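You operate a simulated robot arm through the tools that you are given. There is no shell and no other tool.

The job below is to be done with a simulated two-armed robot. You get a single attempt, and the scene is never put back.

## Task
Give grease points A and C two pumps each from the winter pot.
Fine: open the block's cover, put the pot back where it stood and shut the cover; the third point gets none. Set down upright: what you pick out.

The check looks at the end state, three seconds after you hand in, the way a careful person would. Anything else that was tipped, shoved, dropped, spilled or broken makes it a failure. Lids that push on must go on centred and level and be pressed home; caps that screw on are set level and turned clockwise until they are tight.

## Robot
Two 6-joint arms with two-finger parallel grippers on one trunk that stands fixed in place. Base frame: the origin is at the foot of the trunk, x ahead of it, y to its left, z up. Lengths are in m, angles in degrees, forces in N, time in s.
The left shoulder is at [-0.077, 0.177, 0.832], the right one opposite. With the tool pointing down near the work surface each hand reaches from about 0.1 to 0.6 m from the base axis, measured 20 degrees to its own side. Payload 1.57 kg a hand.
The TCP of each hand is the grasp point between the finger pads, 0.03 m short of the fingertips. In the tool frame z runs along the fingers and y along their closing line. Largest opening 0.08 m; finger width 0.017, thickness 0.012; the body of the gripper, 0.04 by 0.082 m, starts 0.08 m behind the TCP.
Orientation is told as [roll, pitch, yaw] about the base's x, y, z axes, in that order, counted from this pose: with the fingers straight down and closing along the base's y, the tool's x points along the base's -x, its y along +y and its z along -z.

## Interface
- The arms move only by the tool drive_tool. It takes "left_increments", "right_increments" or both (then of equal length, played together; a hand with none holds still); each is a list of rows, each a list of 7 numbers: the shift along the base's x, y, z in m, then the turn, a rotation vector about the base's x, y, z in degrees, then the opening, from 0 (shut) to 1 (fully open). In form: [[dx, dy, dz, ax, ay, az, jaw], ...]. A call has 1 to 20 rows; each row is the pose to reach, as a shift and turn from the pose commanded when the call began. A row lasts 0.2 s, in which the tool goes at most 0.05 m and 8.6 degrees; a call with a longer step from one row to the next is refused whole, and so is a gripper value outside its range. A pose out of reach is approached as far as the arm can. The call stops where the force on the tool passes 40 N (or 10 N more than at its start, if that is more) or the arm is blocked; 0.2 s more then pass. Each finger travels about 0.072 m/s and halts on what it meets, pressing with about 40 N; the grip force reading is that of the motor and also rises with nothing between the fingers. The clock runs only during rows and for 0.2 s after the last one: add rows that repeat a pose to give the fingers time. The reply holds the time, the measured pose of the TCP, the force on the tool along the base axes, the opening and the grip force, in the units named above and with some noise, with the torque about the TCP (base axes, N m) and any sound that the robot's microphone picked up.
- Cameras (640 x 400 px; columns grow to the right, rows downward): "scene" is now at [0.0308, 0.0046, 1.5659]; the picture's right is [0.11, -0.99, 0.00], its down [-0.71, -0.08, -0.70] and it looks along [0.70, 0.08, -0.71] (base axes); focal length 321 px, centre (320, 200). "left" rides on the left gripper at [0.072, 0.007, -0.122] in its tool frame; the picture's right is [-0.09, 1.00, 0.00], its down [-0.84, -0.08, -0.54] and it looks along [-0.54, -0.05, 0.84] (tool axes); focal length 238 px, centre (320, 200). "right" rides on the right gripper at [0.072, -0.007, -0.122] in its tool frame; the picture's right is [0.09, 1.00, 0.00], its down [-0.84, 0.08, -0.54] and it looks along [-0.54, 0.05, 0.84] (tool axes); focal length 238 px, centre (320, 200).
- capture(camera): a new picture of that camera. It takes no simulated time.
- lift_body(by): slides the trunk up (or, below 0, down) by that many m; the arms and the scene camera ride with it, the base frame stays. It gives what a move gives, with no picture.
- pan_tilt(pan, tilt): turns the head with the scene camera to pan (to the left, within 143 degrees either way) and tilt (down, from -29 to 69), counted from straight ahead of the robot. It gives what a move gives.
- locate(camera, pixels): for up to 12 pixels [column, row] of the newest picture of that camera ("zoom" is the newest enlarged one), the place [x, y, z] in the base frame of the surface seen there, good to about 0.002 m, but the place of the scene camera against the robot may be out by one fixed shift of up to 0.018 m in any direction. It takes no simulated time.
- enlarge(camera, box): a new picture of the part [left, top, right, bottom] of that camera's present view, enlarged. It takes no simulated time.
- close_job(): hands the job in; it is judged then, once.

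Leave the grippers open and the arms clear of the work at the hand-in unless told otherwise.

The tools are called after "Request:" as name(argument=value, ...) on one line, values as JSON. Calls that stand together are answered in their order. drive_tool: Moves the arms, as the interface text tells. Its arguments: {"type":"object","properties":{"left_increments":{"type":"array","items":{"type":"array","items":{"type":"number"}}},"right_increments":{"type":"array","items":{"type":"array","items":{"type":"number"}}}},"required":[]} The other tools are called the same way: lift_body (by) slides the trunk up or down; pan_tilt (pan, tilt) turns the head that bears the scene camera; capture (camera) takes a picture; locate (camera, pixels) gives the place of the surface under pixels of a picture; enlarge (camera, box) takes an enlarged picture of a part of a camera's view; close_job () hands the job in.

At the start:

```text
clock: 0.0
left_tool_pos: [0.3606, 0.2036, 1.3119]
left_orientation: [0.1, 0.0, 0.1]
left_ft_force: [0.1, 1.7, 0.0]
left_moment: [-0.04, -0.01, -0.02]
left_grip_width: 0.08
left_grip_force: 0.1
right_tool_pos: [0.3997, -0.1047, 1.3102]
right_orientation: [0.0, -0.1, 0.0]
right_ft_force: [-0.3, 0.1, -0.2]
right_moment: [0.02, 0.0, 0.01]
right_grip_width: 0.0798
right_grip_force: 0.2
trunk travel left (down, up): [-0.275, 0.053]
head pan, tilt: [6.3, 45.3]
```

scene: 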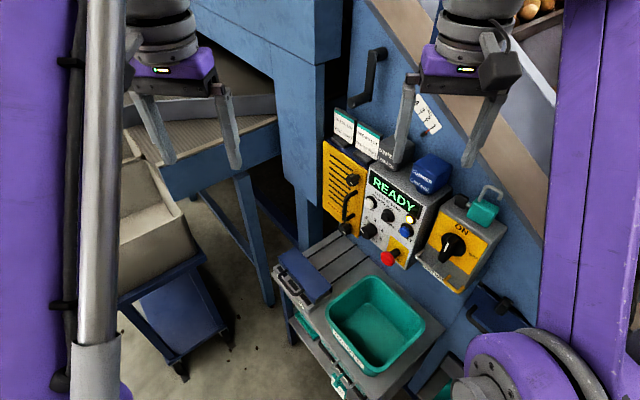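
right: 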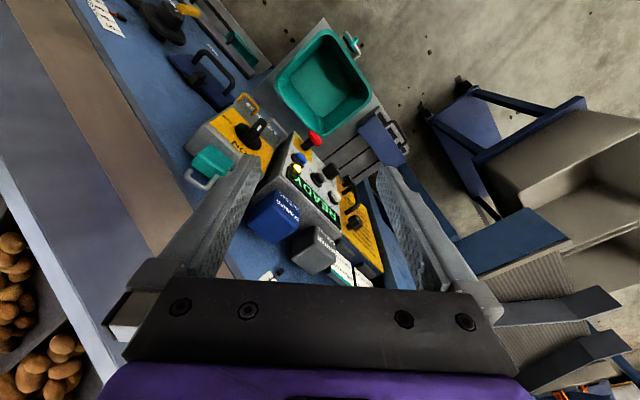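
left: 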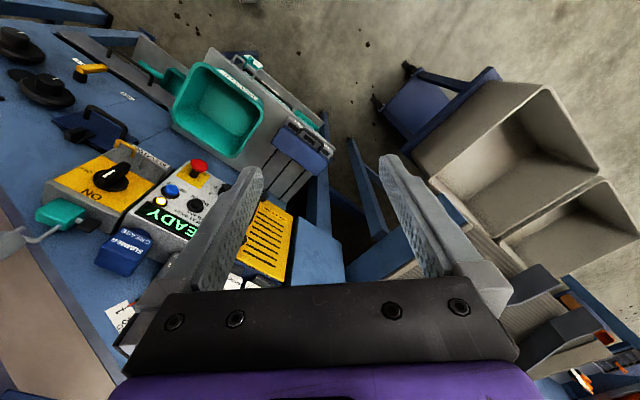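

I see a machine with a control panel (READY display), a yellow panel to its left, an isolator (ON) to its right, a blue pot and a grey pot on top of the panel box, two tags, and a table with a green tub. I'll look closer before moving.

Request:
enlarge(camera="scene", box=[310, 90, 520, 300])

Request:
enlarge(camera="scene", box=[310, 100, 430, 250])

Request:
enlarge(camera="scene", box=[260, 220, 460, 400])

Request:
enlarge(camera="left", box=[0, 0, 340, 330])

Request:
enlarge(camera="right", box=[60, 0, 440, 300])

```text
1.90 times, centred on (415, 195) of scene
```

zoom: 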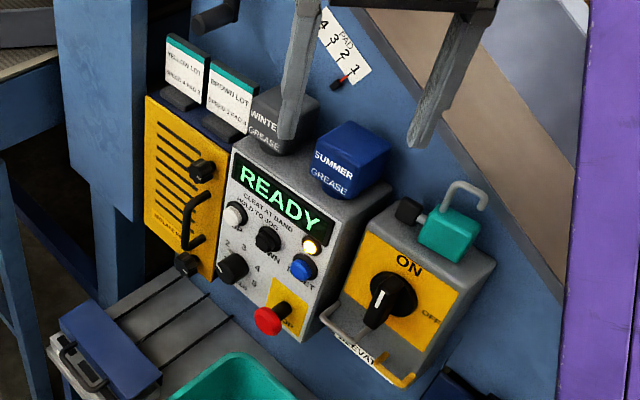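

```text
2.67 times, centred on (370, 175) of scene
```

zoom: 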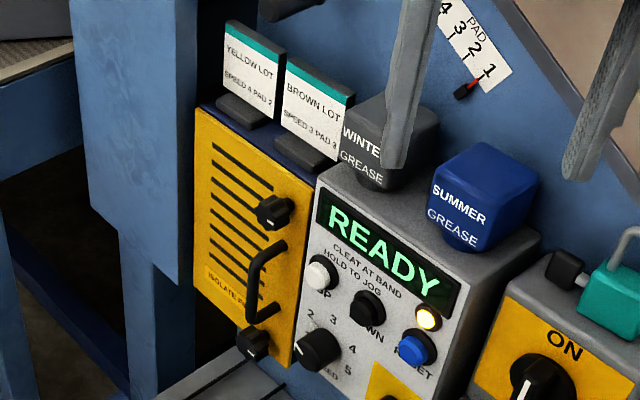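

```text
2.22 times, centred on (360, 310) of scene
```

zoom: 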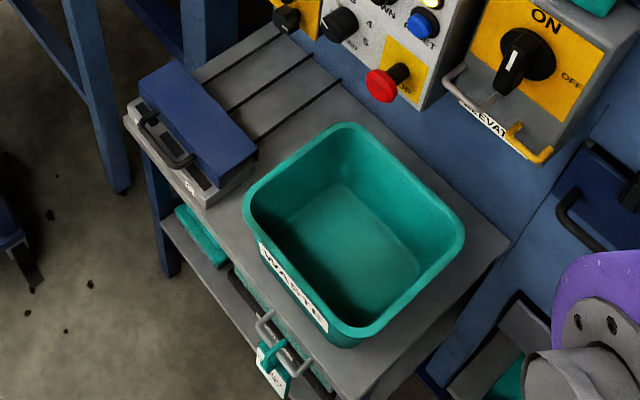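

```text
1.21 times, centred on (170, 165) of left
```

zoom: 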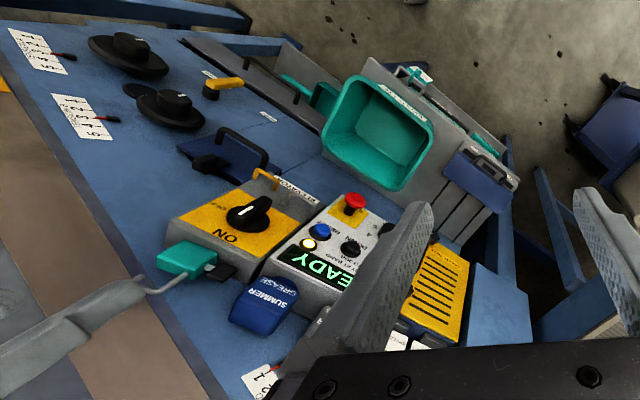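

```text
1.33 times, centred on (250, 150) of right
```

zoom: 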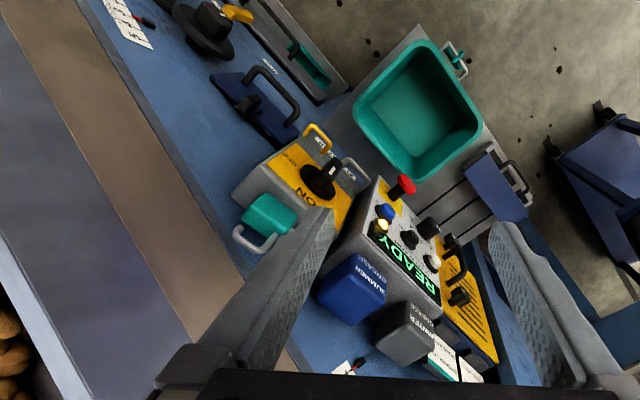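

Next I'll look at the rest of the machine by panning the head, to find the grease block and its cover. The current view has candidates: the blue lid on the tray at (305,275) and the plate with handle at (490,310).

Request:
pan_tilt(pan=-30, tilt=50)

Request:
capture(camera="scene")

Request:
pan_tilt(pan=0, tilt=65)

Request:
capture(camera="scene")

Request:
pan_tilt(pan=0, tilt=25)

Request:
capture(camera="scene")

Request:
pan_tilt(pan=45, tilt=45)

Request:
capture(camera="scene")

```text
clock: 1.0
left_tool_pos: [0.361, 0.203, 1.3127]
left_orientation: [0.0, 0.0, 0.0]
left_ft_force: [-0.7, -0.4, 0.0]
left_moment: [-0.03, 0.03, 0.06]
left_grip_width: 0.0799
left_grip_force: 0.1
right_tool_pos: [0.4006, -0.1044, 1.3117]
right_orientation: [0.0, -0.2, 0.1]
right_ft_force: [-0.4, -0.4, -0.6]
right_moment: [-0.01, -0.03, 0.02]
right_grip_width: 0.0802
right_grip_force: 0.1
trunk travel left (down, up): [-0.275, 0.053]
head pan, tilt: [-30.0, 50.0]
```

```text
taken
```

scene: 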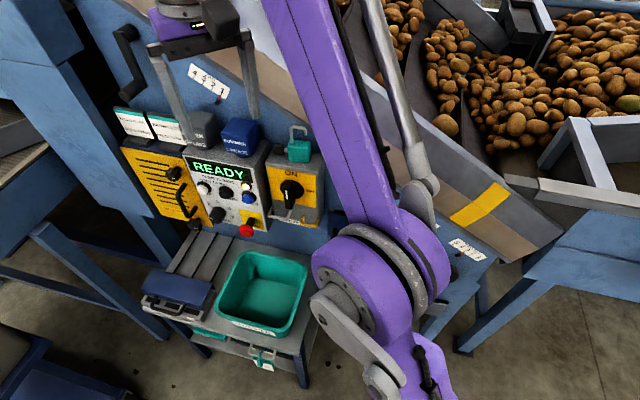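

```text
clock: 2.0
left_tool_pos: [0.3606, 0.2017, 1.3115]
left_orientation: [0.0, 0.0, 0.0]
left_ft_force: [0.2, -0.3, -0.5]
left_moment: [-0.03, -0.04, -0.01]
left_grip_width: 0.0801
left_grip_force: 0.0
right_tool_pos: [0.4001, -0.1046, 1.3112]
right_orientation: [0.1, -0.1, 0.0]
right_ft_force: [0.6, 0.0, -0.5]
right_moment: [-0.03, 0.01, -0.03]
right_grip_width: 0.08
right_grip_force: 0.0
trunk travel left (down, up): [-0.275, 0.053]
head pan, tilt: [0.0, 65.0]
```

```text
taken
```

scene: 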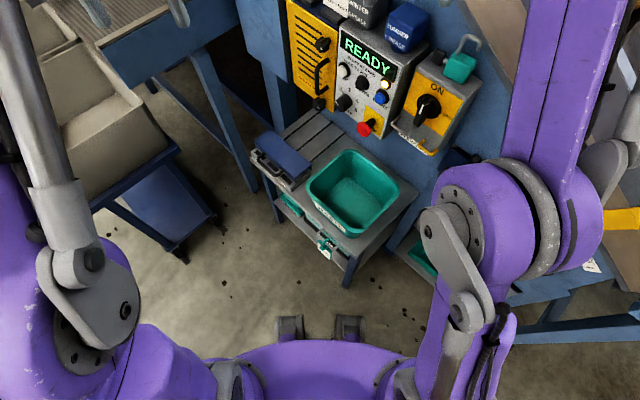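

```text
clock: 3.0
left_tool_pos: [0.3606, 0.2018, 1.3118]
left_orientation: [0.0, 0.0, 0.1]
left_ft_force: [0.2, 0.1, -0.5]
left_moment: [-0.02, -0.01, 0.0]
left_grip_width: 0.0801
left_grip_force: 0.0
right_tool_pos: [0.3994, -0.1039, 1.3108]
right_orientation: [0.0, -0.2, 0.0]
right_ft_force: [-0.1, 0.1, 0.0]
right_moment: [-0.02, -0.03, -0.02]
right_grip_width: 0.08
right_grip_force: 0.0
trunk travel left (down, up): [-0.275, 0.053]
head pan, tilt: [0.0, 25.0]
```

```text
taken
```

scene: 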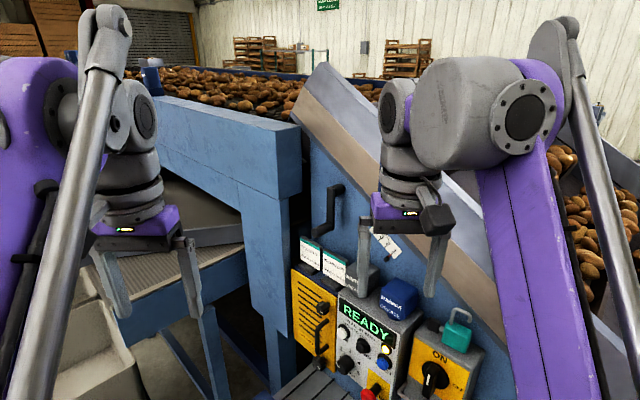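

```text
clock: 4.2
left_tool_pos: [0.3611, 0.2023, 1.3118]
left_orientation: [-0.1, 0.0, 0.0]
left_ft_force: [0.6, 0.8, -0.1]
left_moment: [0.01, 0.0, -0.02]
left_grip_width: 0.0801
left_grip_force: 0.1
right_tool_pos: [0.3985, -0.105, 1.31]
right_orientation: [0.0, 0.0, 0.0]
right_ft_force: [0.0, 0.3, -0.4]
right_moment: [0.0, 0.01, 0.02]
right_grip_width: 0.08
right_grip_force: 0.1
trunk travel left (down, up): [-0.275, 0.053]
head pan, tilt: [45.0, 45.0]
```

```text
taken
```

scene: 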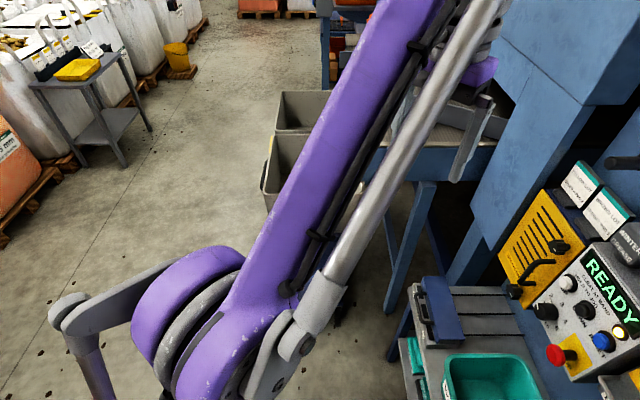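

The plate with handle to the lower right of the isolator is half hidden behind the right arm. I'll point the head back and enlarge both candidates, and move the right arm later for a clearer view.

Request:
pan_tilt(pan=-5, tilt=55)

Request:
capture(camera="scene")

Request:
enlarge(camera="right", box=[170, 20, 280, 110])

Request:
enlarge(camera="left", box=[40, 80, 190, 180])

Request:
enlarge(camera="left", box=[230, 50, 350, 200])

```text
clock: 5.3
left_tool_pos: [0.3613, 0.2044, 1.3114]
left_orientation: [0.0, 0.0, 0.1]
left_ft_force: [0.1, -0.8, -0.8]
left_moment: [0.02, 0.03, 0.02]
left_grip_width: 0.08
left_grip_force: 0.1
right_tool_pos: [0.4003, -0.1042, 1.3098]
right_orientation: [0.1, -0.1, 0.0]
right_ft_force: [-0.7, 0.4, 0.3]
right_moment: [-0.01, 0.03, -0.02]
right_grip_width: 0.0799
right_grip_force: 0.1
trunk travel left (down, up): [-0.275, 0.053]
head pan, tilt: [-5.0, 55.0]
```

```text
taken
```

scene: 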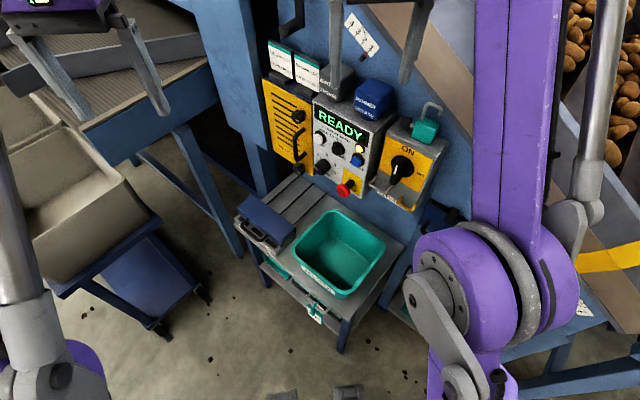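

```text
4.44 times, centred on (225, 65) of right
```

zoom: 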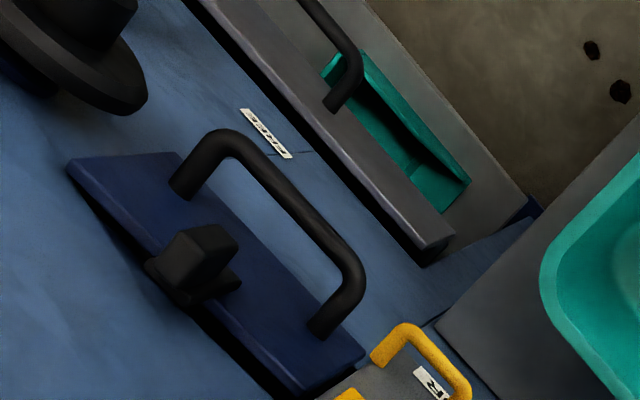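

```text
4.00 times, centred on (115, 130) of left
```

zoom: 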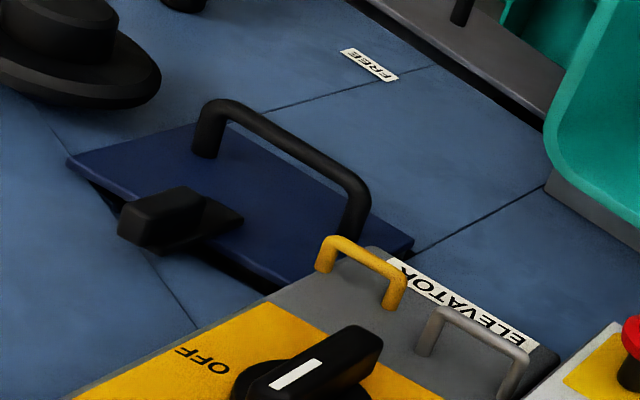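

```text
2.67 times, centred on (290, 125) of left
```

zoom: 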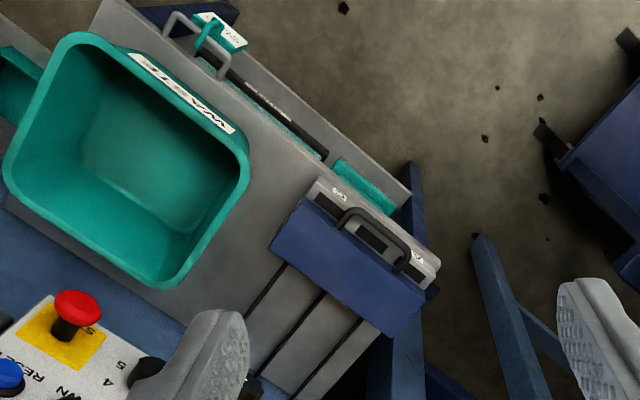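

The tray item with the blue cover and black handle (left-camera 300,125) looks like the grease block, with small labels at its ends. I'll read positions of these items from the scene picture.

Request:
enlarge(camera="scene", box=[225, 170, 325, 270])

Request:
locate(camera="scene", pixels=[[240, 205], [258, 193], [296, 232], [278, 243], [262, 240], [296, 180], [280, 200], [342, 82], [372, 98], [330, 75], [345, 290], [352, 135]])

```text
4.00 times, centred on (275, 220) of scene
```

zoom: 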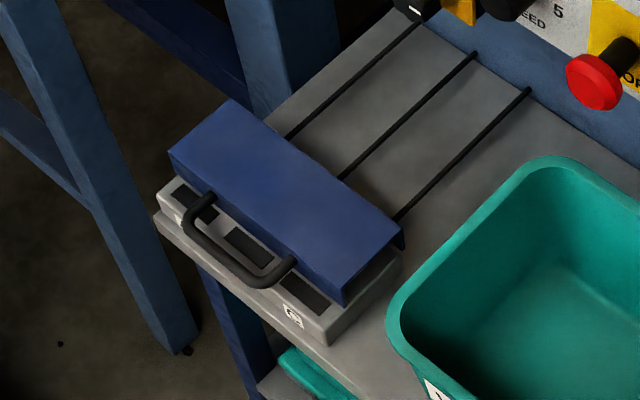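

```text
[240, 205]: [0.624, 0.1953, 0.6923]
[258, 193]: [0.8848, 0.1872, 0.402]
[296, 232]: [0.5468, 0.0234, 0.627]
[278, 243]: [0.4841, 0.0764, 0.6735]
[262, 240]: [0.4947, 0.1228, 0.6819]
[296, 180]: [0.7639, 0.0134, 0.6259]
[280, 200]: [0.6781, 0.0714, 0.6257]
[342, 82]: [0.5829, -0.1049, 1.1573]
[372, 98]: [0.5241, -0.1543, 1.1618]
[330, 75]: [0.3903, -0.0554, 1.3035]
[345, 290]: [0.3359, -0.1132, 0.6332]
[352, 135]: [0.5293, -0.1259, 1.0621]
```

The block sits near (0.52, 0.10, 0.68) with three black lines leaving it; the handle faces the robot. I'll bring the left hand down above it for a close look and enlarge the winter pot with the right camera.

Request:
drive_tool(left_increments=[[0, 0, -0.04, 0, 0, 0, 1], [0, 0, -0.08, 0, 0, 0, 1], [0, 0, -0.12, 0, 0, 0, 1], [0, 0, -0.16, 0, 0, 0, 1], [0, -0.01, -0.2, 0, 0, 0, 1], [0, -0.02, -0.24, 0, 0, 0, 1], [0, -0.03, -0.28, 0, 0, 0, 1], [0, -0.04, -0.32, 0, 0, 0, 1], [0, -0.05, -0.36, 0, 0, 0, 1], [0, -0.07, -0.4, 0, 0, 0, 1], [0, -0.07, -0.4, 0, 0, 0, 1]])

Request:
capture(camera="left")

Request:
enlarge(camera="right", box=[230, 180, 390, 290])

Request:
capture(camera="right")

Request:
capture(camera="scene")

```text
clock: 7.7
left_tool_pos: [0.3612, 0.1319, 0.9121]
left_orientation: [0.0, 0.0, 0.0]
left_ft_force: [0.2, 0.6, -0.3]
left_moment: [0.04, 0.0, 0.01]
left_grip_width: 0.0802
left_grip_force: 0.2
right_tool_pos: [0.4002, -0.1041, 1.3116]
right_orientation: [-0.1, -0.1, 0.0]
right_ft_force: [-0.3, -0.2, 0.0]
right_moment: [0.0, -0.01, 0.04]
right_grip_width: 0.0802
right_grip_force: 0.0
trunk travel left (down, up): [-0.275, 0.053]
head pan, tilt: [-5.0, 55.0]
```

```text
taken
```

left: 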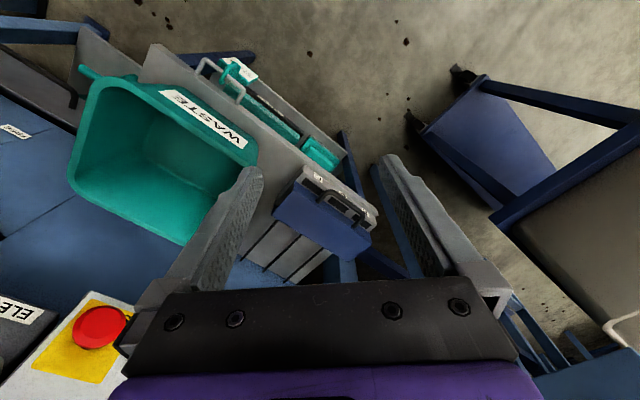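

```text
3.64 times, centred on (310, 235) of right
```

zoom: 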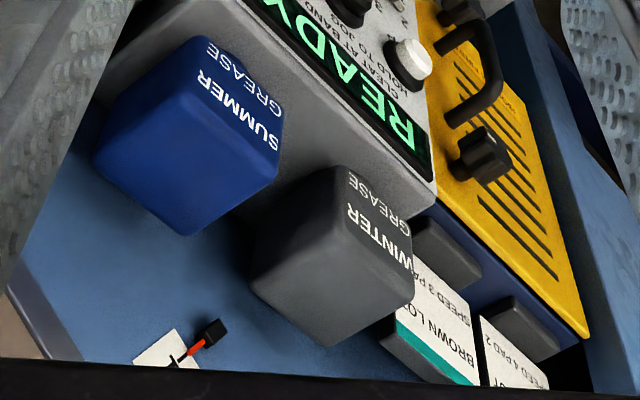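

```text
taken
```

right: 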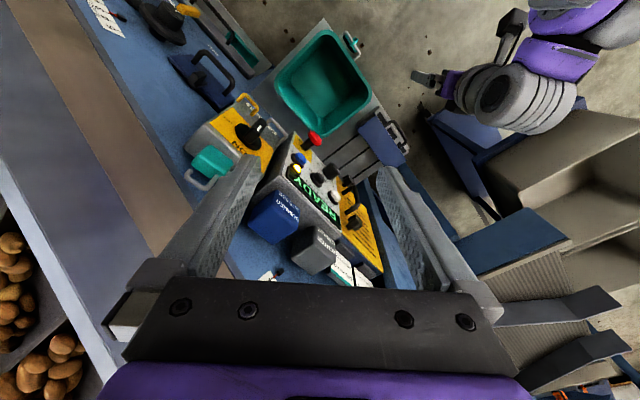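

```text
taken
```

scene: 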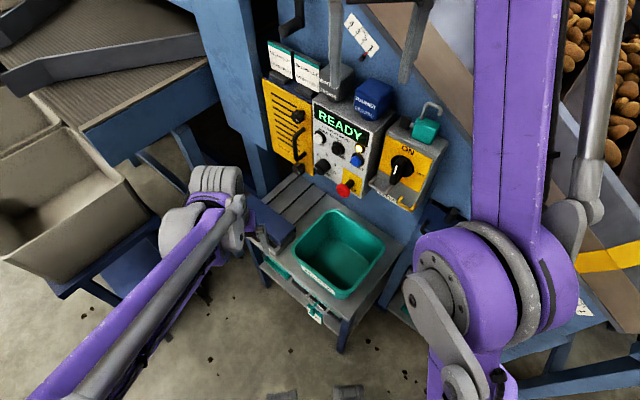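

The block is seen upside-down in the left picture at (325,210). I'll enlarge it and locate its features.

Request:
enlarge(camera="left", box=[250, 140, 400, 290])

Request:
locate(camera="left", pixels=[[305, 168], [376, 208], [280, 207], [354, 255], [297, 182], [368, 225], [322, 195], [363, 216], [340, 197], [318, 228], [270, 262], [350, 180]])

Request:
locate(camera="right", pixels=[[315, 228], [300, 255], [320, 270], [335, 255], [335, 240], [270, 215], [325, 213], [250, 225], [285, 240], [345, 225], [310, 245], [318, 258]])

```text
2.67 times, centred on (325, 215) of left
```

zoom: 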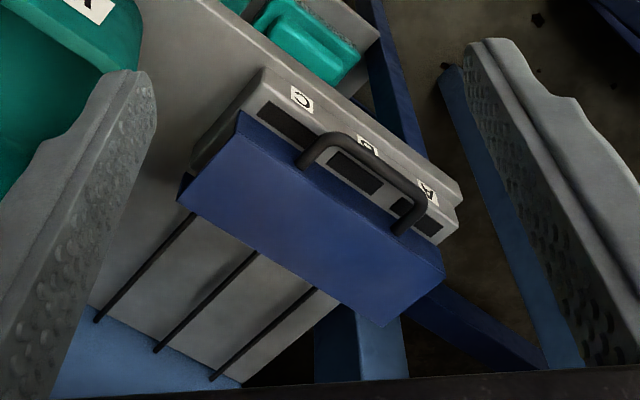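

```text
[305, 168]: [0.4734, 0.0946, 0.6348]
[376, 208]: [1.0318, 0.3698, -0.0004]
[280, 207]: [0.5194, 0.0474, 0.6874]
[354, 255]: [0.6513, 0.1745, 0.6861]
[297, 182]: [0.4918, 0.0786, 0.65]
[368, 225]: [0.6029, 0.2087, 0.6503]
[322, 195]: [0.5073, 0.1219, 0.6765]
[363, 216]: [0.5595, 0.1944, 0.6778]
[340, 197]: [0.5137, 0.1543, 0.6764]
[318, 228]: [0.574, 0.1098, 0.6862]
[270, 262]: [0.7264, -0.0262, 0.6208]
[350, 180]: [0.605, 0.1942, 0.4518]
```

```text
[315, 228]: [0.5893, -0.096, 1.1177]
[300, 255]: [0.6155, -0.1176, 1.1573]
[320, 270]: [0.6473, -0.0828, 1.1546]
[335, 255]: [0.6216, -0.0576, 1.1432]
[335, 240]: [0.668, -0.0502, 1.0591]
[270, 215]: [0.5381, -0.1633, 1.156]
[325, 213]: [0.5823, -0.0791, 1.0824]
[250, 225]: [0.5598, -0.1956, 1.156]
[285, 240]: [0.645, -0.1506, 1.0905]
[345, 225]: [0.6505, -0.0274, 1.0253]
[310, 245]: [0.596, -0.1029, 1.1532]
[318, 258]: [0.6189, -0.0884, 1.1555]
```

Labels on the block's front read C (near, right end), B, A (far left end). I'll get precise corners of the cover, handle, label places from the zoom picture.

Request:
locate(camera="zoom", pixels=[[242, 120], [190, 192], [383, 318], [436, 272], [305, 158], [340, 138], [400, 175], [425, 205], [402, 228], [302, 98], [366, 145], [427, 190]])

Request:
locate(camera="zoom", pixels=[[285, 125], [355, 172], [432, 225], [262, 75], [458, 195], [200, 155], [100, 315], [215, 375], [310, 170], [310, 200], [330, 150], [315, 142]])

```text
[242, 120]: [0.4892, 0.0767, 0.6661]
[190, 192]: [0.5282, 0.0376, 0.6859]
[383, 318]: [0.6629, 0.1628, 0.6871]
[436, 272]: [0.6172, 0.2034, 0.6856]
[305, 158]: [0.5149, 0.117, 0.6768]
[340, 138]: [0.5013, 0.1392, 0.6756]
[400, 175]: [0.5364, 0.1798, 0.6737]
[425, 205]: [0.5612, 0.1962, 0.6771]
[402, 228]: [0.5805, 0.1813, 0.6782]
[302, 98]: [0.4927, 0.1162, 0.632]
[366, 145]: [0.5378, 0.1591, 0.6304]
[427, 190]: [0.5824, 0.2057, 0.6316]
```

```text
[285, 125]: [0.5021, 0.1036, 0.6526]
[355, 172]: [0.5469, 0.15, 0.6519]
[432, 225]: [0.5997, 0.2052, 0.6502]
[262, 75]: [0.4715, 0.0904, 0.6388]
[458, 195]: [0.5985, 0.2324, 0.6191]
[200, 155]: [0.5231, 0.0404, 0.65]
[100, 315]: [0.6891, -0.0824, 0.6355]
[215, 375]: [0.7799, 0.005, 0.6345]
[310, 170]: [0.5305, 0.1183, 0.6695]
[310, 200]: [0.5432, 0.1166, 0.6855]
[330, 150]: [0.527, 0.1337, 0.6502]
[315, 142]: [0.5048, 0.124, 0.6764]
```

Block axis runs at about 45° (u≈(0.71,0.70)), labels C (0.49,0.12), B (0.54,0.16), A (0.58,0.21); handle bar centre about (0.53,0.163,0.676). Now I want a better side view of the pots: tilt the right hand forward and lower/back it a bit.

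Request:
drive_tool(right_increments=[[-0.02, 0, -0.02, 0, -8, 0, 1], [-0.04, 0, -0.04, 0, -16, 0, 1], [-0.06, 0, -0.06, 0, -24, 0, 1], [-0.08, 0, -0.08, 0, -32, 0, 1], [-0.1, 0, -0.1, 0, -40, 0, 1], [-0.1, 0, -0.1, 0, -40, 0, 1]])

Request:
capture(camera="right")

Request:
capture(camera="scene")

```text
clock: 9.1
left_tool_pos: [0.3617, 0.1322, 0.9121]
left_orientation: [-0.1, 0.0, 0.1]
left_ft_force: [-0.3, -0.4, 0.3]
left_moment: [-0.02, 0.01, 0.01]
left_grip_width: 0.08
left_grip_force: 0.1
right_tool_pos: [0.3004, -0.1049, 1.2113]
right_orientation: [0.0, -40.2, 0.0]
right_ft_force: [0.5, 0.0, 1.2]
right_moment: [0.0, -0.03, 0.02]
right_grip_width: 0.08
right_grip_force: 0.0
trunk travel left (down, up): [-0.275, 0.053]
head pan, tilt: [-5.0, 55.0]
```

```text
taken
```

right: 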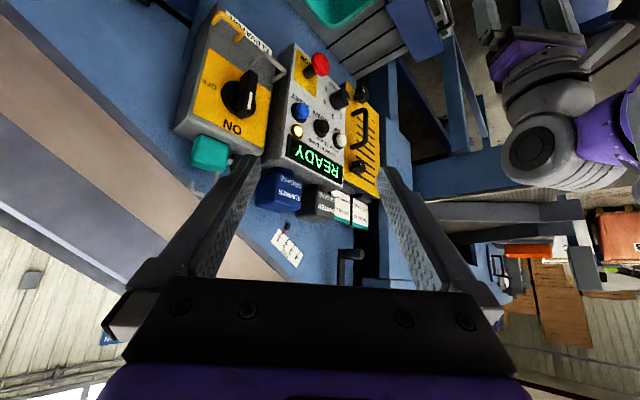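

```text
taken
```

scene: 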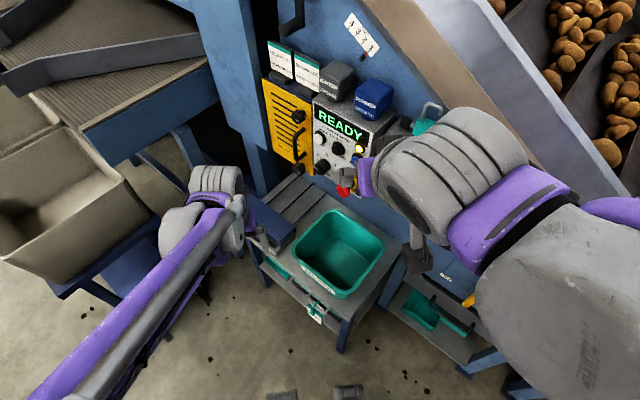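

Request:
enlarge(camera="right", box=[240, 130, 390, 280])

Request:
locate(camera="zoom", pixels=[[270, 150], [258, 225], [330, 232], [340, 170], [300, 195], [380, 200], [210, 215], [150, 205], [160, 120], [235, 130], [260, 140], [390, 180]])

Request:
enlarge(camera="scene", box=[260, 30, 420, 190])

Request:
locate(camera="zoom", pixels=[[290, 120], [340, 150], [375, 155], [325, 175], [330, 240], [285, 225], [430, 200], [470, 220], [395, 230], [450, 215], [340, 210], [255, 215]])

```text
2.67 times, centred on (315, 205) of right
```

zoom: 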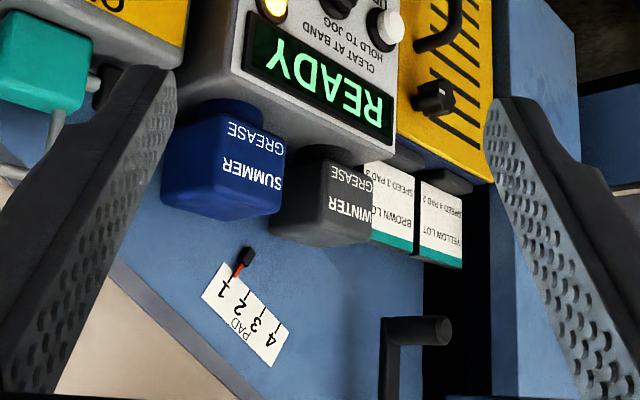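

```text
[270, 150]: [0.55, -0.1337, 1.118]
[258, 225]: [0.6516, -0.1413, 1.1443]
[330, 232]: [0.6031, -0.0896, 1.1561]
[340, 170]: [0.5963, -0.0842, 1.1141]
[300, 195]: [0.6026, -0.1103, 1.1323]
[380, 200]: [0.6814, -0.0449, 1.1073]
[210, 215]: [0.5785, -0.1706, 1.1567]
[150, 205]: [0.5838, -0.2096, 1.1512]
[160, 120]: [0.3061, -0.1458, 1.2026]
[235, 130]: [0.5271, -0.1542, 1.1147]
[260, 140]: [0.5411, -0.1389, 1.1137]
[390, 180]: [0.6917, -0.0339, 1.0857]
```

```text
2.50 times, centred on (340, 110) of scene
```

zoom: 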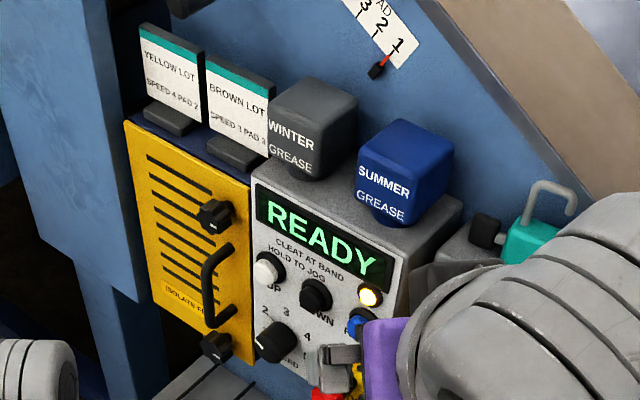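

```text
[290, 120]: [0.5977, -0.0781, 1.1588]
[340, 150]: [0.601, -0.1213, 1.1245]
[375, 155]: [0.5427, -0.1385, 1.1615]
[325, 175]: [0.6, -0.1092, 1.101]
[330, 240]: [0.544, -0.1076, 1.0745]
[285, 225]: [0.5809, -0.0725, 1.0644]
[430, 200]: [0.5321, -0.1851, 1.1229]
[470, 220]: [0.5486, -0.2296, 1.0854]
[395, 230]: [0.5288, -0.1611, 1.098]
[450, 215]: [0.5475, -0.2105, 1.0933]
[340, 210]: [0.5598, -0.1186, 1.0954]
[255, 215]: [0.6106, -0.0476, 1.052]
```

Both pots have a round neck at the bottom and a cube body (top ~z 1.157, panel box top ~z 1.095). The winter pot is the grey one, near (0.62,-0.09). I'll un-tilt the right hand, raise it, turn it -45° so its fingers close along the wall direction, and move above the pot for a look.

Request:
drive_tool(right_increments=[[0.0, 0, 0.03, 0, 8, 0, 1], [0.0, 0, 0.06, 0, 16, 0, 1], [0.03, 0, 0.09, 0, 24, 0, 1], [0.06, 0, 0.09, 0, 32, 0, 1], [0.09, 0, 0.09, 0, 40, 0, 1], [0.09, 0, 0.09, 0, 40, 0, 1]])

Request:
drive_tool(right_increments=[[0.03, 0, -0.01, 0, 0, -8, 1], [0.06, 0, -0.02, 0, 0, -16, 1], [0.09, 0, -0.02, 0, 0, -24, 1], [0.12, 0, -0.02, 0, 0, -32, 1], [0.13, 0, -0.02, 0, 0, -40, 1], [0.14, 0.01, -0.02, 0, 0, -45, 1], [0.14, 0.01, -0.02, 0, 0, -45, 1]])

Request:
capture(camera="right")

Request:
capture(camera="scene")

```text
clock: 10.5
left_tool_pos: [0.3592, 0.1318, 0.9117]
left_orientation: [0.0, -0.2, 0.0]
left_ft_force: [-0.1, -1.0, 0.2]
left_moment: [-0.02, 0.0, 0.0]
left_grip_width: 0.0801
left_grip_force: 0.1
right_tool_pos: [0.3877, -0.1048, 1.3012]
right_orientation: [0.0, 0.0, 0.0]
right_ft_force: [-0.3, -0.2, 0.4]
right_moment: [-0.01, -0.03, -0.02]
right_grip_width: 0.0799
right_grip_force: 0.1
trunk travel left (down, up): [-0.275, 0.053]
head pan, tilt: [-5.0, 55.0]
```

```text
clock: 12.1
left_tool_pos: [0.3602, 0.1306, 0.9128]
left_orientation: [0.0, 0.0, 0.1]
left_ft_force: [-0.1, -0.2, -0.1]
left_moment: [0.02, -0.03, 0.0]
left_grip_width: 0.0802
left_grip_force: 0.2
right_tool_pos: [0.4903, -0.0988, 1.2412]
right_orientation: [0.0, 0.0, -45.1]
right_ft_force: [-0.3, -0.8, -0.1]
right_moment: [-0.02, -0.01, -0.01]
right_grip_width: 0.0799
right_grip_force: 0.2
right hand out of reach, approached as far as the arm can: row 2, 3, 4, 5, 6, 7
trunk travel left (down, up): [-0.275, 0.053]
head pan, tilt: [-5.0, 55.0]
```

```text
taken
```

right: 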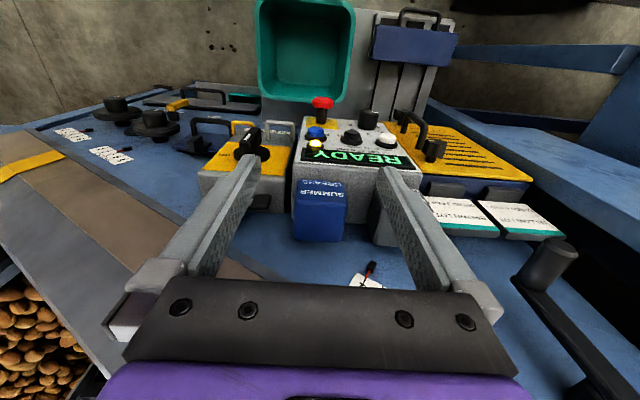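

```text
taken
```

scene: 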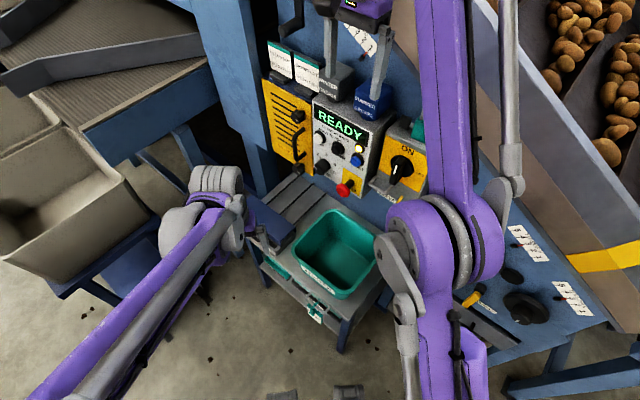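

The right arm reaches its limit at x≈0.49 here. The left arm with a forward-right tilt is better suited for both the pot and the block, so I'll park the right hand back and to the side, out of the way and of the view.

Request:
drive_tool(right_increments=[[-0.04, -0.01, 0.0, 0, 0, 8, 1], [-0.08, -0.03, 0.0, 0, 0, 16, 1], [-0.12, -0.05, 0.0, 0, 0, 24, 1], [-0.16, -0.07, 0.0, 0, 0, 32, 1], [-0.2, -0.09, 0.0, 0, 0, 40, 1], [-0.24, -0.11, 0.0, 0, 0, 45, 1], [-0.27, -0.13, 0.0, 0, 0, 45, 1], [-0.27, -0.13, 0.0, 0, 0, 45, 1]])

Request:
capture(camera="scene")

```text
clock: 13.9
left_tool_pos: [0.3607, 0.1319, 0.9121]
left_orientation: [0.0, 0.0, 0.1]
left_ft_force: [-0.4, 0.8, 0.2]
left_moment: [0.01, 0.0, -0.01]
left_grip_width: 0.08
left_grip_force: 0.0
right_tool_pos: [0.2196, -0.2308, 1.241]
right_orientation: [-0.1, -0.1, 0.0]
right_ft_force: [-0.4, 0.7, 0.3]
right_moment: [0.01, 0.0, -0.01]
right_grip_width: 0.08
right_grip_force: 0.0
right hand out of reach, approached as far as the arm can: row 1
trunk travel left (down, up): [-0.275, 0.053]
head pan, tilt: [-5.0, 55.0]
```

```text
taken
```

scene: 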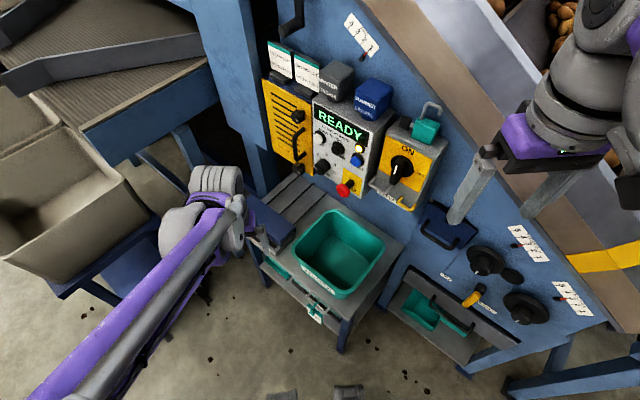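

Clear view now. Next I turn the left hand +45° (fingers closing across the handle bar) and move it above the handle for a look.

Request:
drive_tool(left_increments=[[0.02, 0.005, 0, 0, 0, 8, 1], [0.05, 0.01, 0, 0, 0, 16, 1], [0.08, 0.015, 0, 0, 0, 24, 1], [0.11, 0.02, -0.02, 0, 0, 32, 1], [0.14, 0.025, -0.04, 0, 0, 40, 1], [0.17, 0.031, -0.06, 0, 0, 45, 1], [0.17, 0.031, -0.08, 0, 0, 45, 1], [0.17, 0.031, -0.08, 0, 0, 45, 1]])

Request:
capture(camera="left")

Request:
capture(camera="scene")

```text
clock: 15.7
left_tool_pos: [0.5313, 0.1638, 0.8314]
left_orientation: [-0.1, 0.1, 45.0]
left_ft_force: [0.0, 0.4, -0.8]
left_moment: [-0.04, -0.03, -0.03]
left_grip_width: 0.0801
left_grip_force: 0.1
right_tool_pos: [0.2196, -0.2295, 1.2416]
right_orientation: [0.0, -0.1, 0.0]
right_ft_force: [-0.5, 0.5, -0.2]
right_moment: [0.0, -0.02, -0.01]
right_grip_width: 0.0798
right_grip_force: 0.0
trunk travel left (down, up): [-0.275, 0.053]
head pan, tilt: [-5.0, 55.0]
```

```text
taken
```

left: 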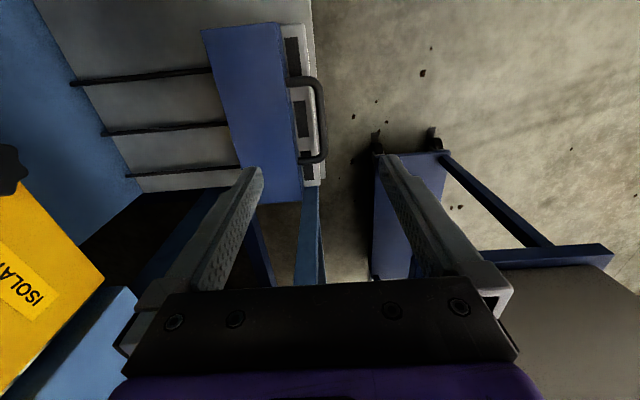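

```text
taken
```

scene: 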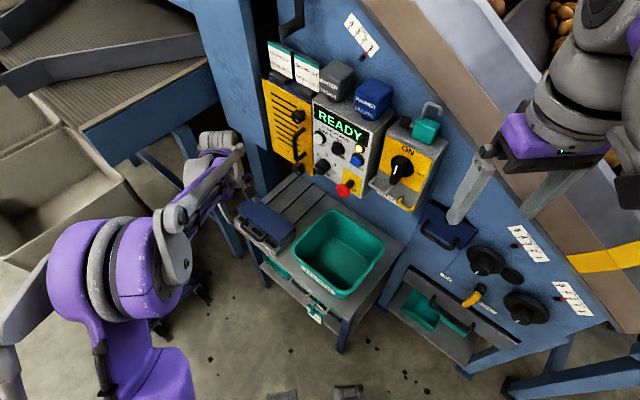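

Request:
enlarge(camera="left", box=[200, 15, 340, 215])

Request:
locate(camera="left", pixels=[[313, 80], [321, 95], [324, 120], [324, 145], [318, 159], [292, 82], [302, 158], [207, 35], [274, 30], [244, 198], [298, 198], [232, 122]])

Request:
locate(camera="left", pixels=[[292, 45], [303, 115], [308, 170], [306, 40], [314, 130], [320, 180], [303, 22], [309, 184], [290, 60], [296, 110], [300, 140], [212, 70]])

```text
2.00 times, centred on (270, 115) of left
```

zoom: 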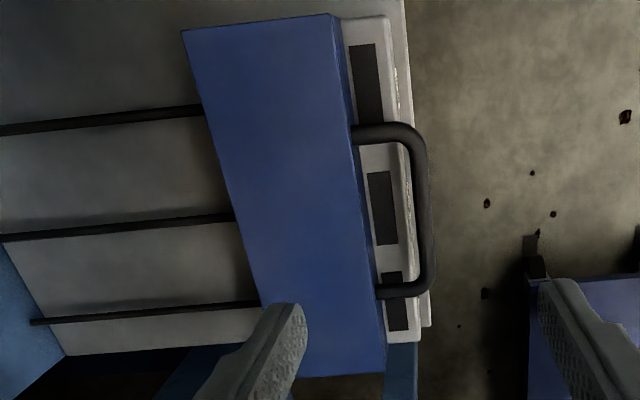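

```text
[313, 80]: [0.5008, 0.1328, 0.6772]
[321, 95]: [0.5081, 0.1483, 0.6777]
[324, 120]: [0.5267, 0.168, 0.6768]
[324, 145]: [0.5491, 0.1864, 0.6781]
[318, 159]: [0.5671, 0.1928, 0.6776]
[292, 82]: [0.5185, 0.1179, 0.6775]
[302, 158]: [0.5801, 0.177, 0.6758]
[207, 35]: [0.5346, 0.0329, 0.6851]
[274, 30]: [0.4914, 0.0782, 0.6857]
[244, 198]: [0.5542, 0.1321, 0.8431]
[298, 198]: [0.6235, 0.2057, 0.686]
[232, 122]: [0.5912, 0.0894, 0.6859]
```

```text
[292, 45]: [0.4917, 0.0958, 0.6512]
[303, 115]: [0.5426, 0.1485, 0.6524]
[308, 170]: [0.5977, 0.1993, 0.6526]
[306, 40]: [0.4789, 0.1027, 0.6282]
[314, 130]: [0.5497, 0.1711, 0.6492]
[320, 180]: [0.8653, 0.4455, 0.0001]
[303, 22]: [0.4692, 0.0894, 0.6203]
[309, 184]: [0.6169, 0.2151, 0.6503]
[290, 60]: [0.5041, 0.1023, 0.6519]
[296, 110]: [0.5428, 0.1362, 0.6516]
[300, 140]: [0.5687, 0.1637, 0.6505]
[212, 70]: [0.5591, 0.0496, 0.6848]
```

Handle bar centre is about (0.528,0.168,0.672), with about 35 mm inside gap to the cover. I'll set the jaws to 0.4, descend straddling the bar (TCP z 0.690, tips ~0.66, block top at 0.651).

Request:
drive_tool(left_increments=[[-0.003, 0.004, -0.02, 0, 0, 0, 0.4], [-0.003, 0.004, -0.05, 0, 0, 0, 0.4], [-0.003, 0.004, -0.08, 0, 0, 0, 0.4], [-0.003, 0.004, -0.08, 0, 0, 0, 0.4]])

Request:
capture(camera="left")

```text
clock: 16.7
left_tool_pos: [0.5276, 0.1667, 0.751]
left_orientation: [0.0, 0.0, 45.0]
left_ft_force: [-0.2, -0.8, 0.0]
left_moment: [0.0, 0.0, -0.02]
left_grip_width: 0.0318
left_grip_force: 0.0
right_tool_pos: [0.2192, -0.2306, 1.2418]
right_orientation: [0.1, 0.0, -0.1]
right_ft_force: [-0.2, -0.5, -0.6]
right_moment: [0.01, 0.02, 0.0]
right_grip_width: 0.0798
right_grip_force: 0.2
trunk travel left (down, up): [-0.275, 0.053]
head pan, tilt: [-5.0, 55.0]
```

```text
taken
```

left: 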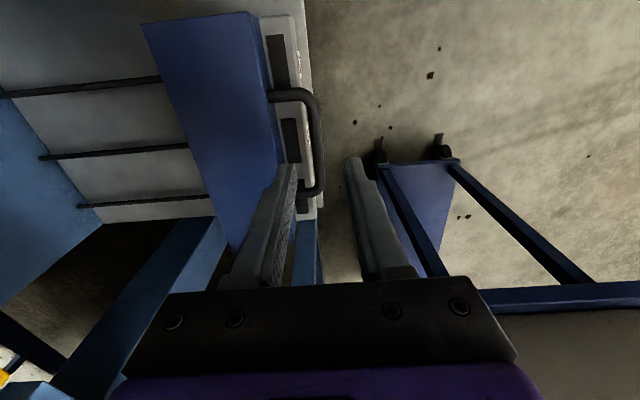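

The bar (column ~320) lies midway between the fingertips (~297 and ~345). I'll descend the last 6 cm.

Request:
drive_tool(left_increments=[[0, 0.001, -0.02, 0, 0, 0, 0.4], [0, 0.001, -0.04, 0, 0, 0, 0.4], [0, 0.001, -0.06, 0, 0, 0, 0.4], [0, 0.001, -0.06, 0, 0, 0, 0.4]])

Request:
capture(camera="left")

```text
clock: 17.7
left_tool_pos: [0.5277, 0.1688, 0.6926]
left_orientation: [0.0, -0.1, 45.0]
left_ft_force: [-0.1, -0.3, -0.1]
left_moment: [-0.02, 0.03, -0.02]
left_grip_width: 0.0322
left_grip_force: 0.2
right_tool_pos: [0.2189, -0.2291, 1.2407]
right_orientation: [-0.1, -0.1, 0.0]
right_ft_force: [-0.7, -0.5, -0.5]
right_moment: [-0.01, 0.01, -0.03]
right_grip_width: 0.0801
right_grip_force: 0.1
trunk travel left (down, up): [-0.275, 0.053]
head pan, tilt: [-5.0, 55.0]
```

```text
taken
```

left: 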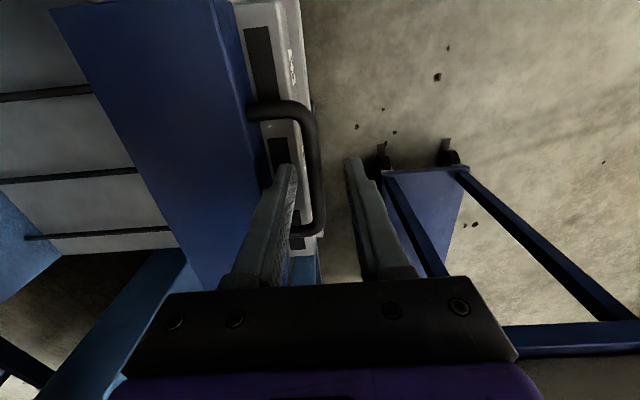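

The bar sits ~4 mm towards the inner finger. I'll shift 3 mm in x and -3 mm in y, then close on it.

Request:
drive_tool(left_increments=[[0.003, -0.003, -0.002, 0, 0, 0, 0.4], [0.003, -0.003, -0.002, 0, 0, 0, 0.0], [0.003, -0.003, -0.002, 0, 0, 0, 0.0], [0.003, -0.003, -0.002, 0, 0, 0, 0.0]])

```text
clock: 18.7
left_tool_pos: [0.531, 0.1662, 0.6897]
left_orientation: [-0.1, 0.0, 45.1]
left_ft_force: [1.9, 0.7, 0.6]
left_moment: [0.0, -0.08, -0.35]
left_grip_width: 0.0096
left_grip_force: 28.2
right_tool_pos: [0.2199, -0.2298, 1.2405]
right_orientation: [0.1, -0.1, 0.0]
right_ft_force: [-0.1, -0.7, 0.2]
right_moment: [-0.01, 0.05, -0.01]
right_grip_width: 0.0799
right_grip_force: 0.1
trunk travel left (down, up): [-0.275, 0.053]
head pan, tilt: [-5.0, 55.0]
```

Bar gripped (9.6 mm). Now a small lift of 12 mm to feel how the cover moves.

Request:
drive_tool(left_increments=[[0, 0, 0.006, 0, 0, 0, 0], [0.0, 0.0, 0.012, 0, 0, 0, 0], [0.0, 0.0, 0.012, 0, 0, 0, 0]])

Request:
capture(camera="scene")

Request:
enlarge(camera="scene", box=[200, 160, 320, 280])

Request:
capture(camera="left")

```text
clock: 19.5
left_tool_pos: [0.5332, 0.1642, 0.7013]
left_orientation: [-0.1, 0.0, 44.8]
left_ft_force: [18.8, -11.8, -5.1]
left_moment: [-0.03, -0.55, -0.32]
left_grip_width: 0.0095
left_grip_force: 27.8
right_tool_pos: [0.2229, -0.2293, 1.2402]
right_orientation: [0.0, 0.0, 0.0]
right_ft_force: [-0.5, -0.1, -0.2]
right_moment: [0.04, 0.0, 0.0]
right_grip_width: 0.0801
right_grip_force: 0.0
trunk travel left (down, up): [-0.275, 0.053]
head pan, tilt: [-5.0, 55.0]
```

```text
taken
```

scene: 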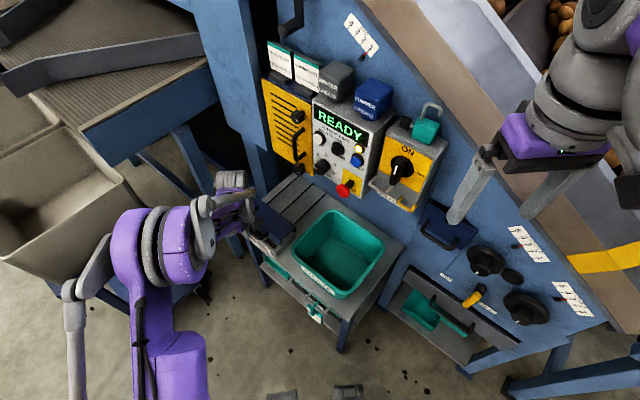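

```text
3.33 times, centred on (260, 220) of scene
```

zoom: 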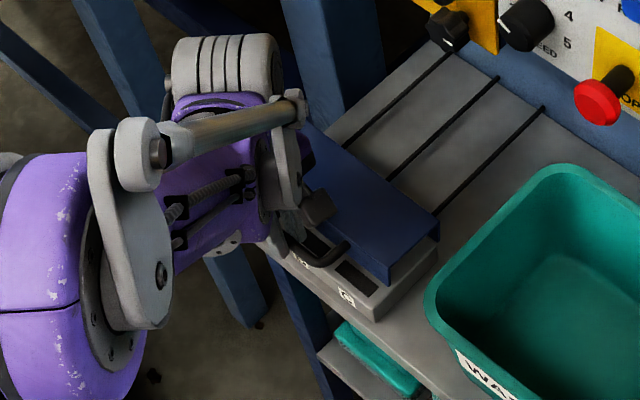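

```text
taken
```

left: 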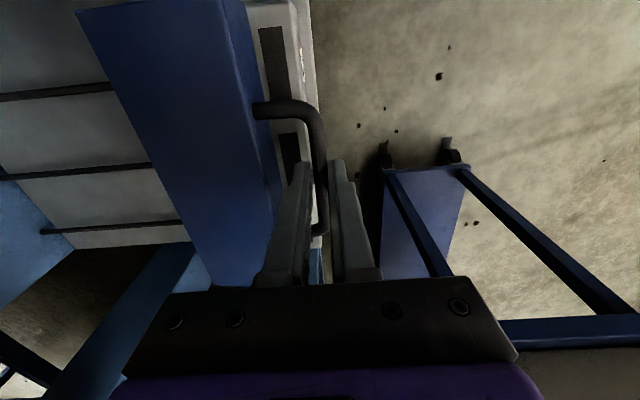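

The cover resists straight lifting with a pull to the rear (18.8,-11.8 N): it is hinged at its rear bottom edge (radius ≈0.10 m, starting ~12° up). I'll follow that arc up to about 57°.

Request:
drive_tool(left_increments=[[0.0025, -0.0026, 0.002, 0, 0, 0, 0], [0.005, -0.0052, 0.0093, 0, 0, 0, 0], [0.0097, -0.0101, 0.0216, 0, 0, 0, 0], [0.0156, -0.0161, 0.0327, 0, 0, 0, 0], [0.0224, -0.0232, 0.0426, 0, 0, 0, 0], [0.0302, -0.0312, 0.051, 0, 0, 0, 0], [0.0302, -0.0312, 0.051, 0, 0, 0, 0]])

Request:
capture(camera="scene")

Request:
capture(camera="left")

```text
clock: 21.1
left_tool_pos: [0.5605, 0.1342, 0.7542]
left_orientation: [-0.2, 0.0, 45.0]
left_ft_force: [-5.9, 12.9, 17.1]
left_moment: [0.4, -0.12, -0.25]
left_grip_width: 0.0098
left_grip_force: 28.0
right_tool_pos: [0.2178, -0.2279, 1.2419]
right_orientation: [0.0, -0.2, 0.0]
right_ft_force: [0.0, -0.5, 0.6]
right_moment: [0.0, 0.01, -0.02]
right_grip_width: 0.08
right_grip_force: 0.1
trunk travel left (down, up): [-0.275, 0.053]
head pan, tilt: [-5.0, 55.0]
```

```text
taken
```

scene: 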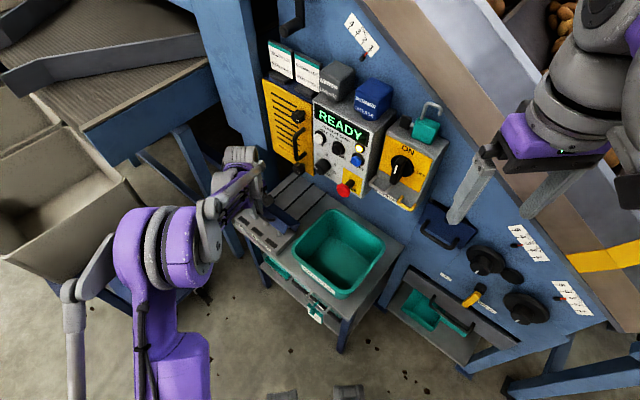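

```text
taken
```

left: 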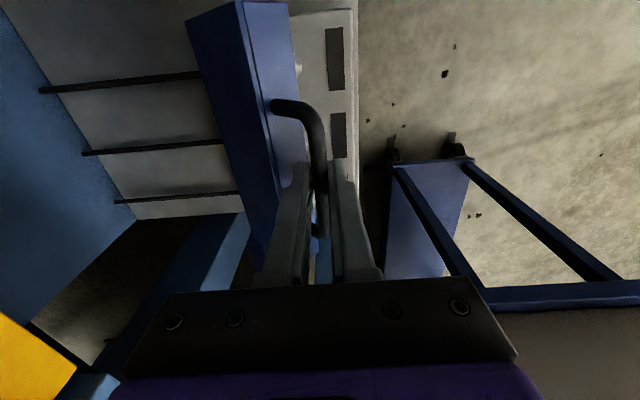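

The radial force shows my radius guess is slightly off; refitting gives hinge r≈0.099, ~1.5 mm higher. I'll follow the corrected arc to about 94°.

Request:
drive_tool(left_increments=[[0.0051, -0.0052, 0.0057, 0, 0, 0, 0], [0.0138, -0.0143, 0.0113, 0, 0, 0, 0], [0.0231, -0.0239, 0.0151, 0, 0, 0, 0], [0.0326, -0.0337, 0.0171, 0, 0, 0, 0], [0.0422, -0.0436, 0.0171, 0, 0, 0, 0], [0.0422, -0.0436, 0.0171, 0, 0, 0, 0]])

Request:
capture(camera="scene")

Request:
capture(camera="left")

```text
clock: 22.5
left_tool_pos: [0.6034, 0.0902, 0.7701]
left_orientation: [-0.1, -0.1, 45.0]
left_ft_force: [5.2, 4.8, 16.6]
left_moment: [0.12, -0.19, -0.05]
left_grip_width: 0.0095
left_grip_force: 27.8
right_tool_pos: [0.2183, -0.2297, 1.2402]
right_orientation: [-0.1, 0.0, 0.0]
right_ft_force: [0.5, -0.1, -0.8]
right_moment: [-0.04, -0.02, 0.0]
right_grip_width: 0.0799
right_grip_force: 0.0
trunk travel left (down, up): [-0.275, 0.053]
head pan, tilt: [-5.0, 55.0]
```

```text
taken
```

scene: 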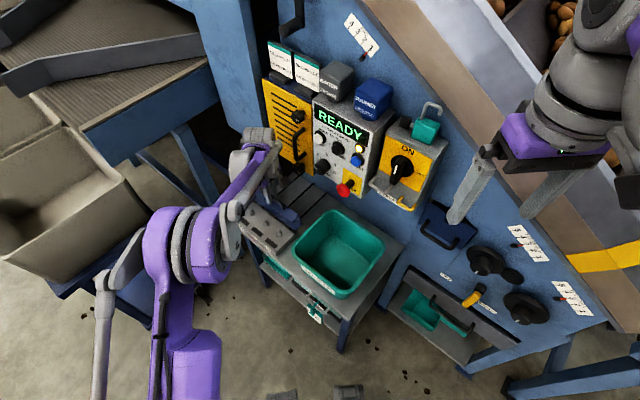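

```text
taken
```

left: 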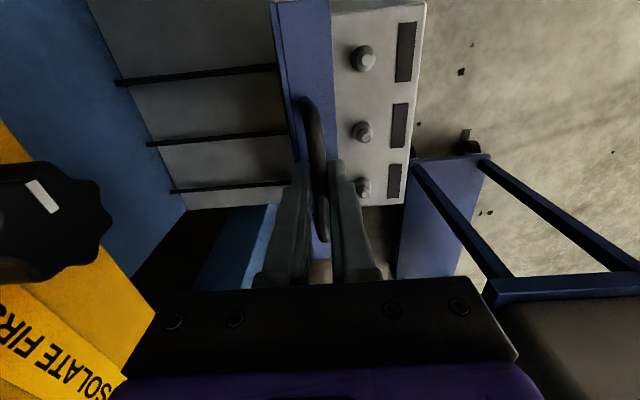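

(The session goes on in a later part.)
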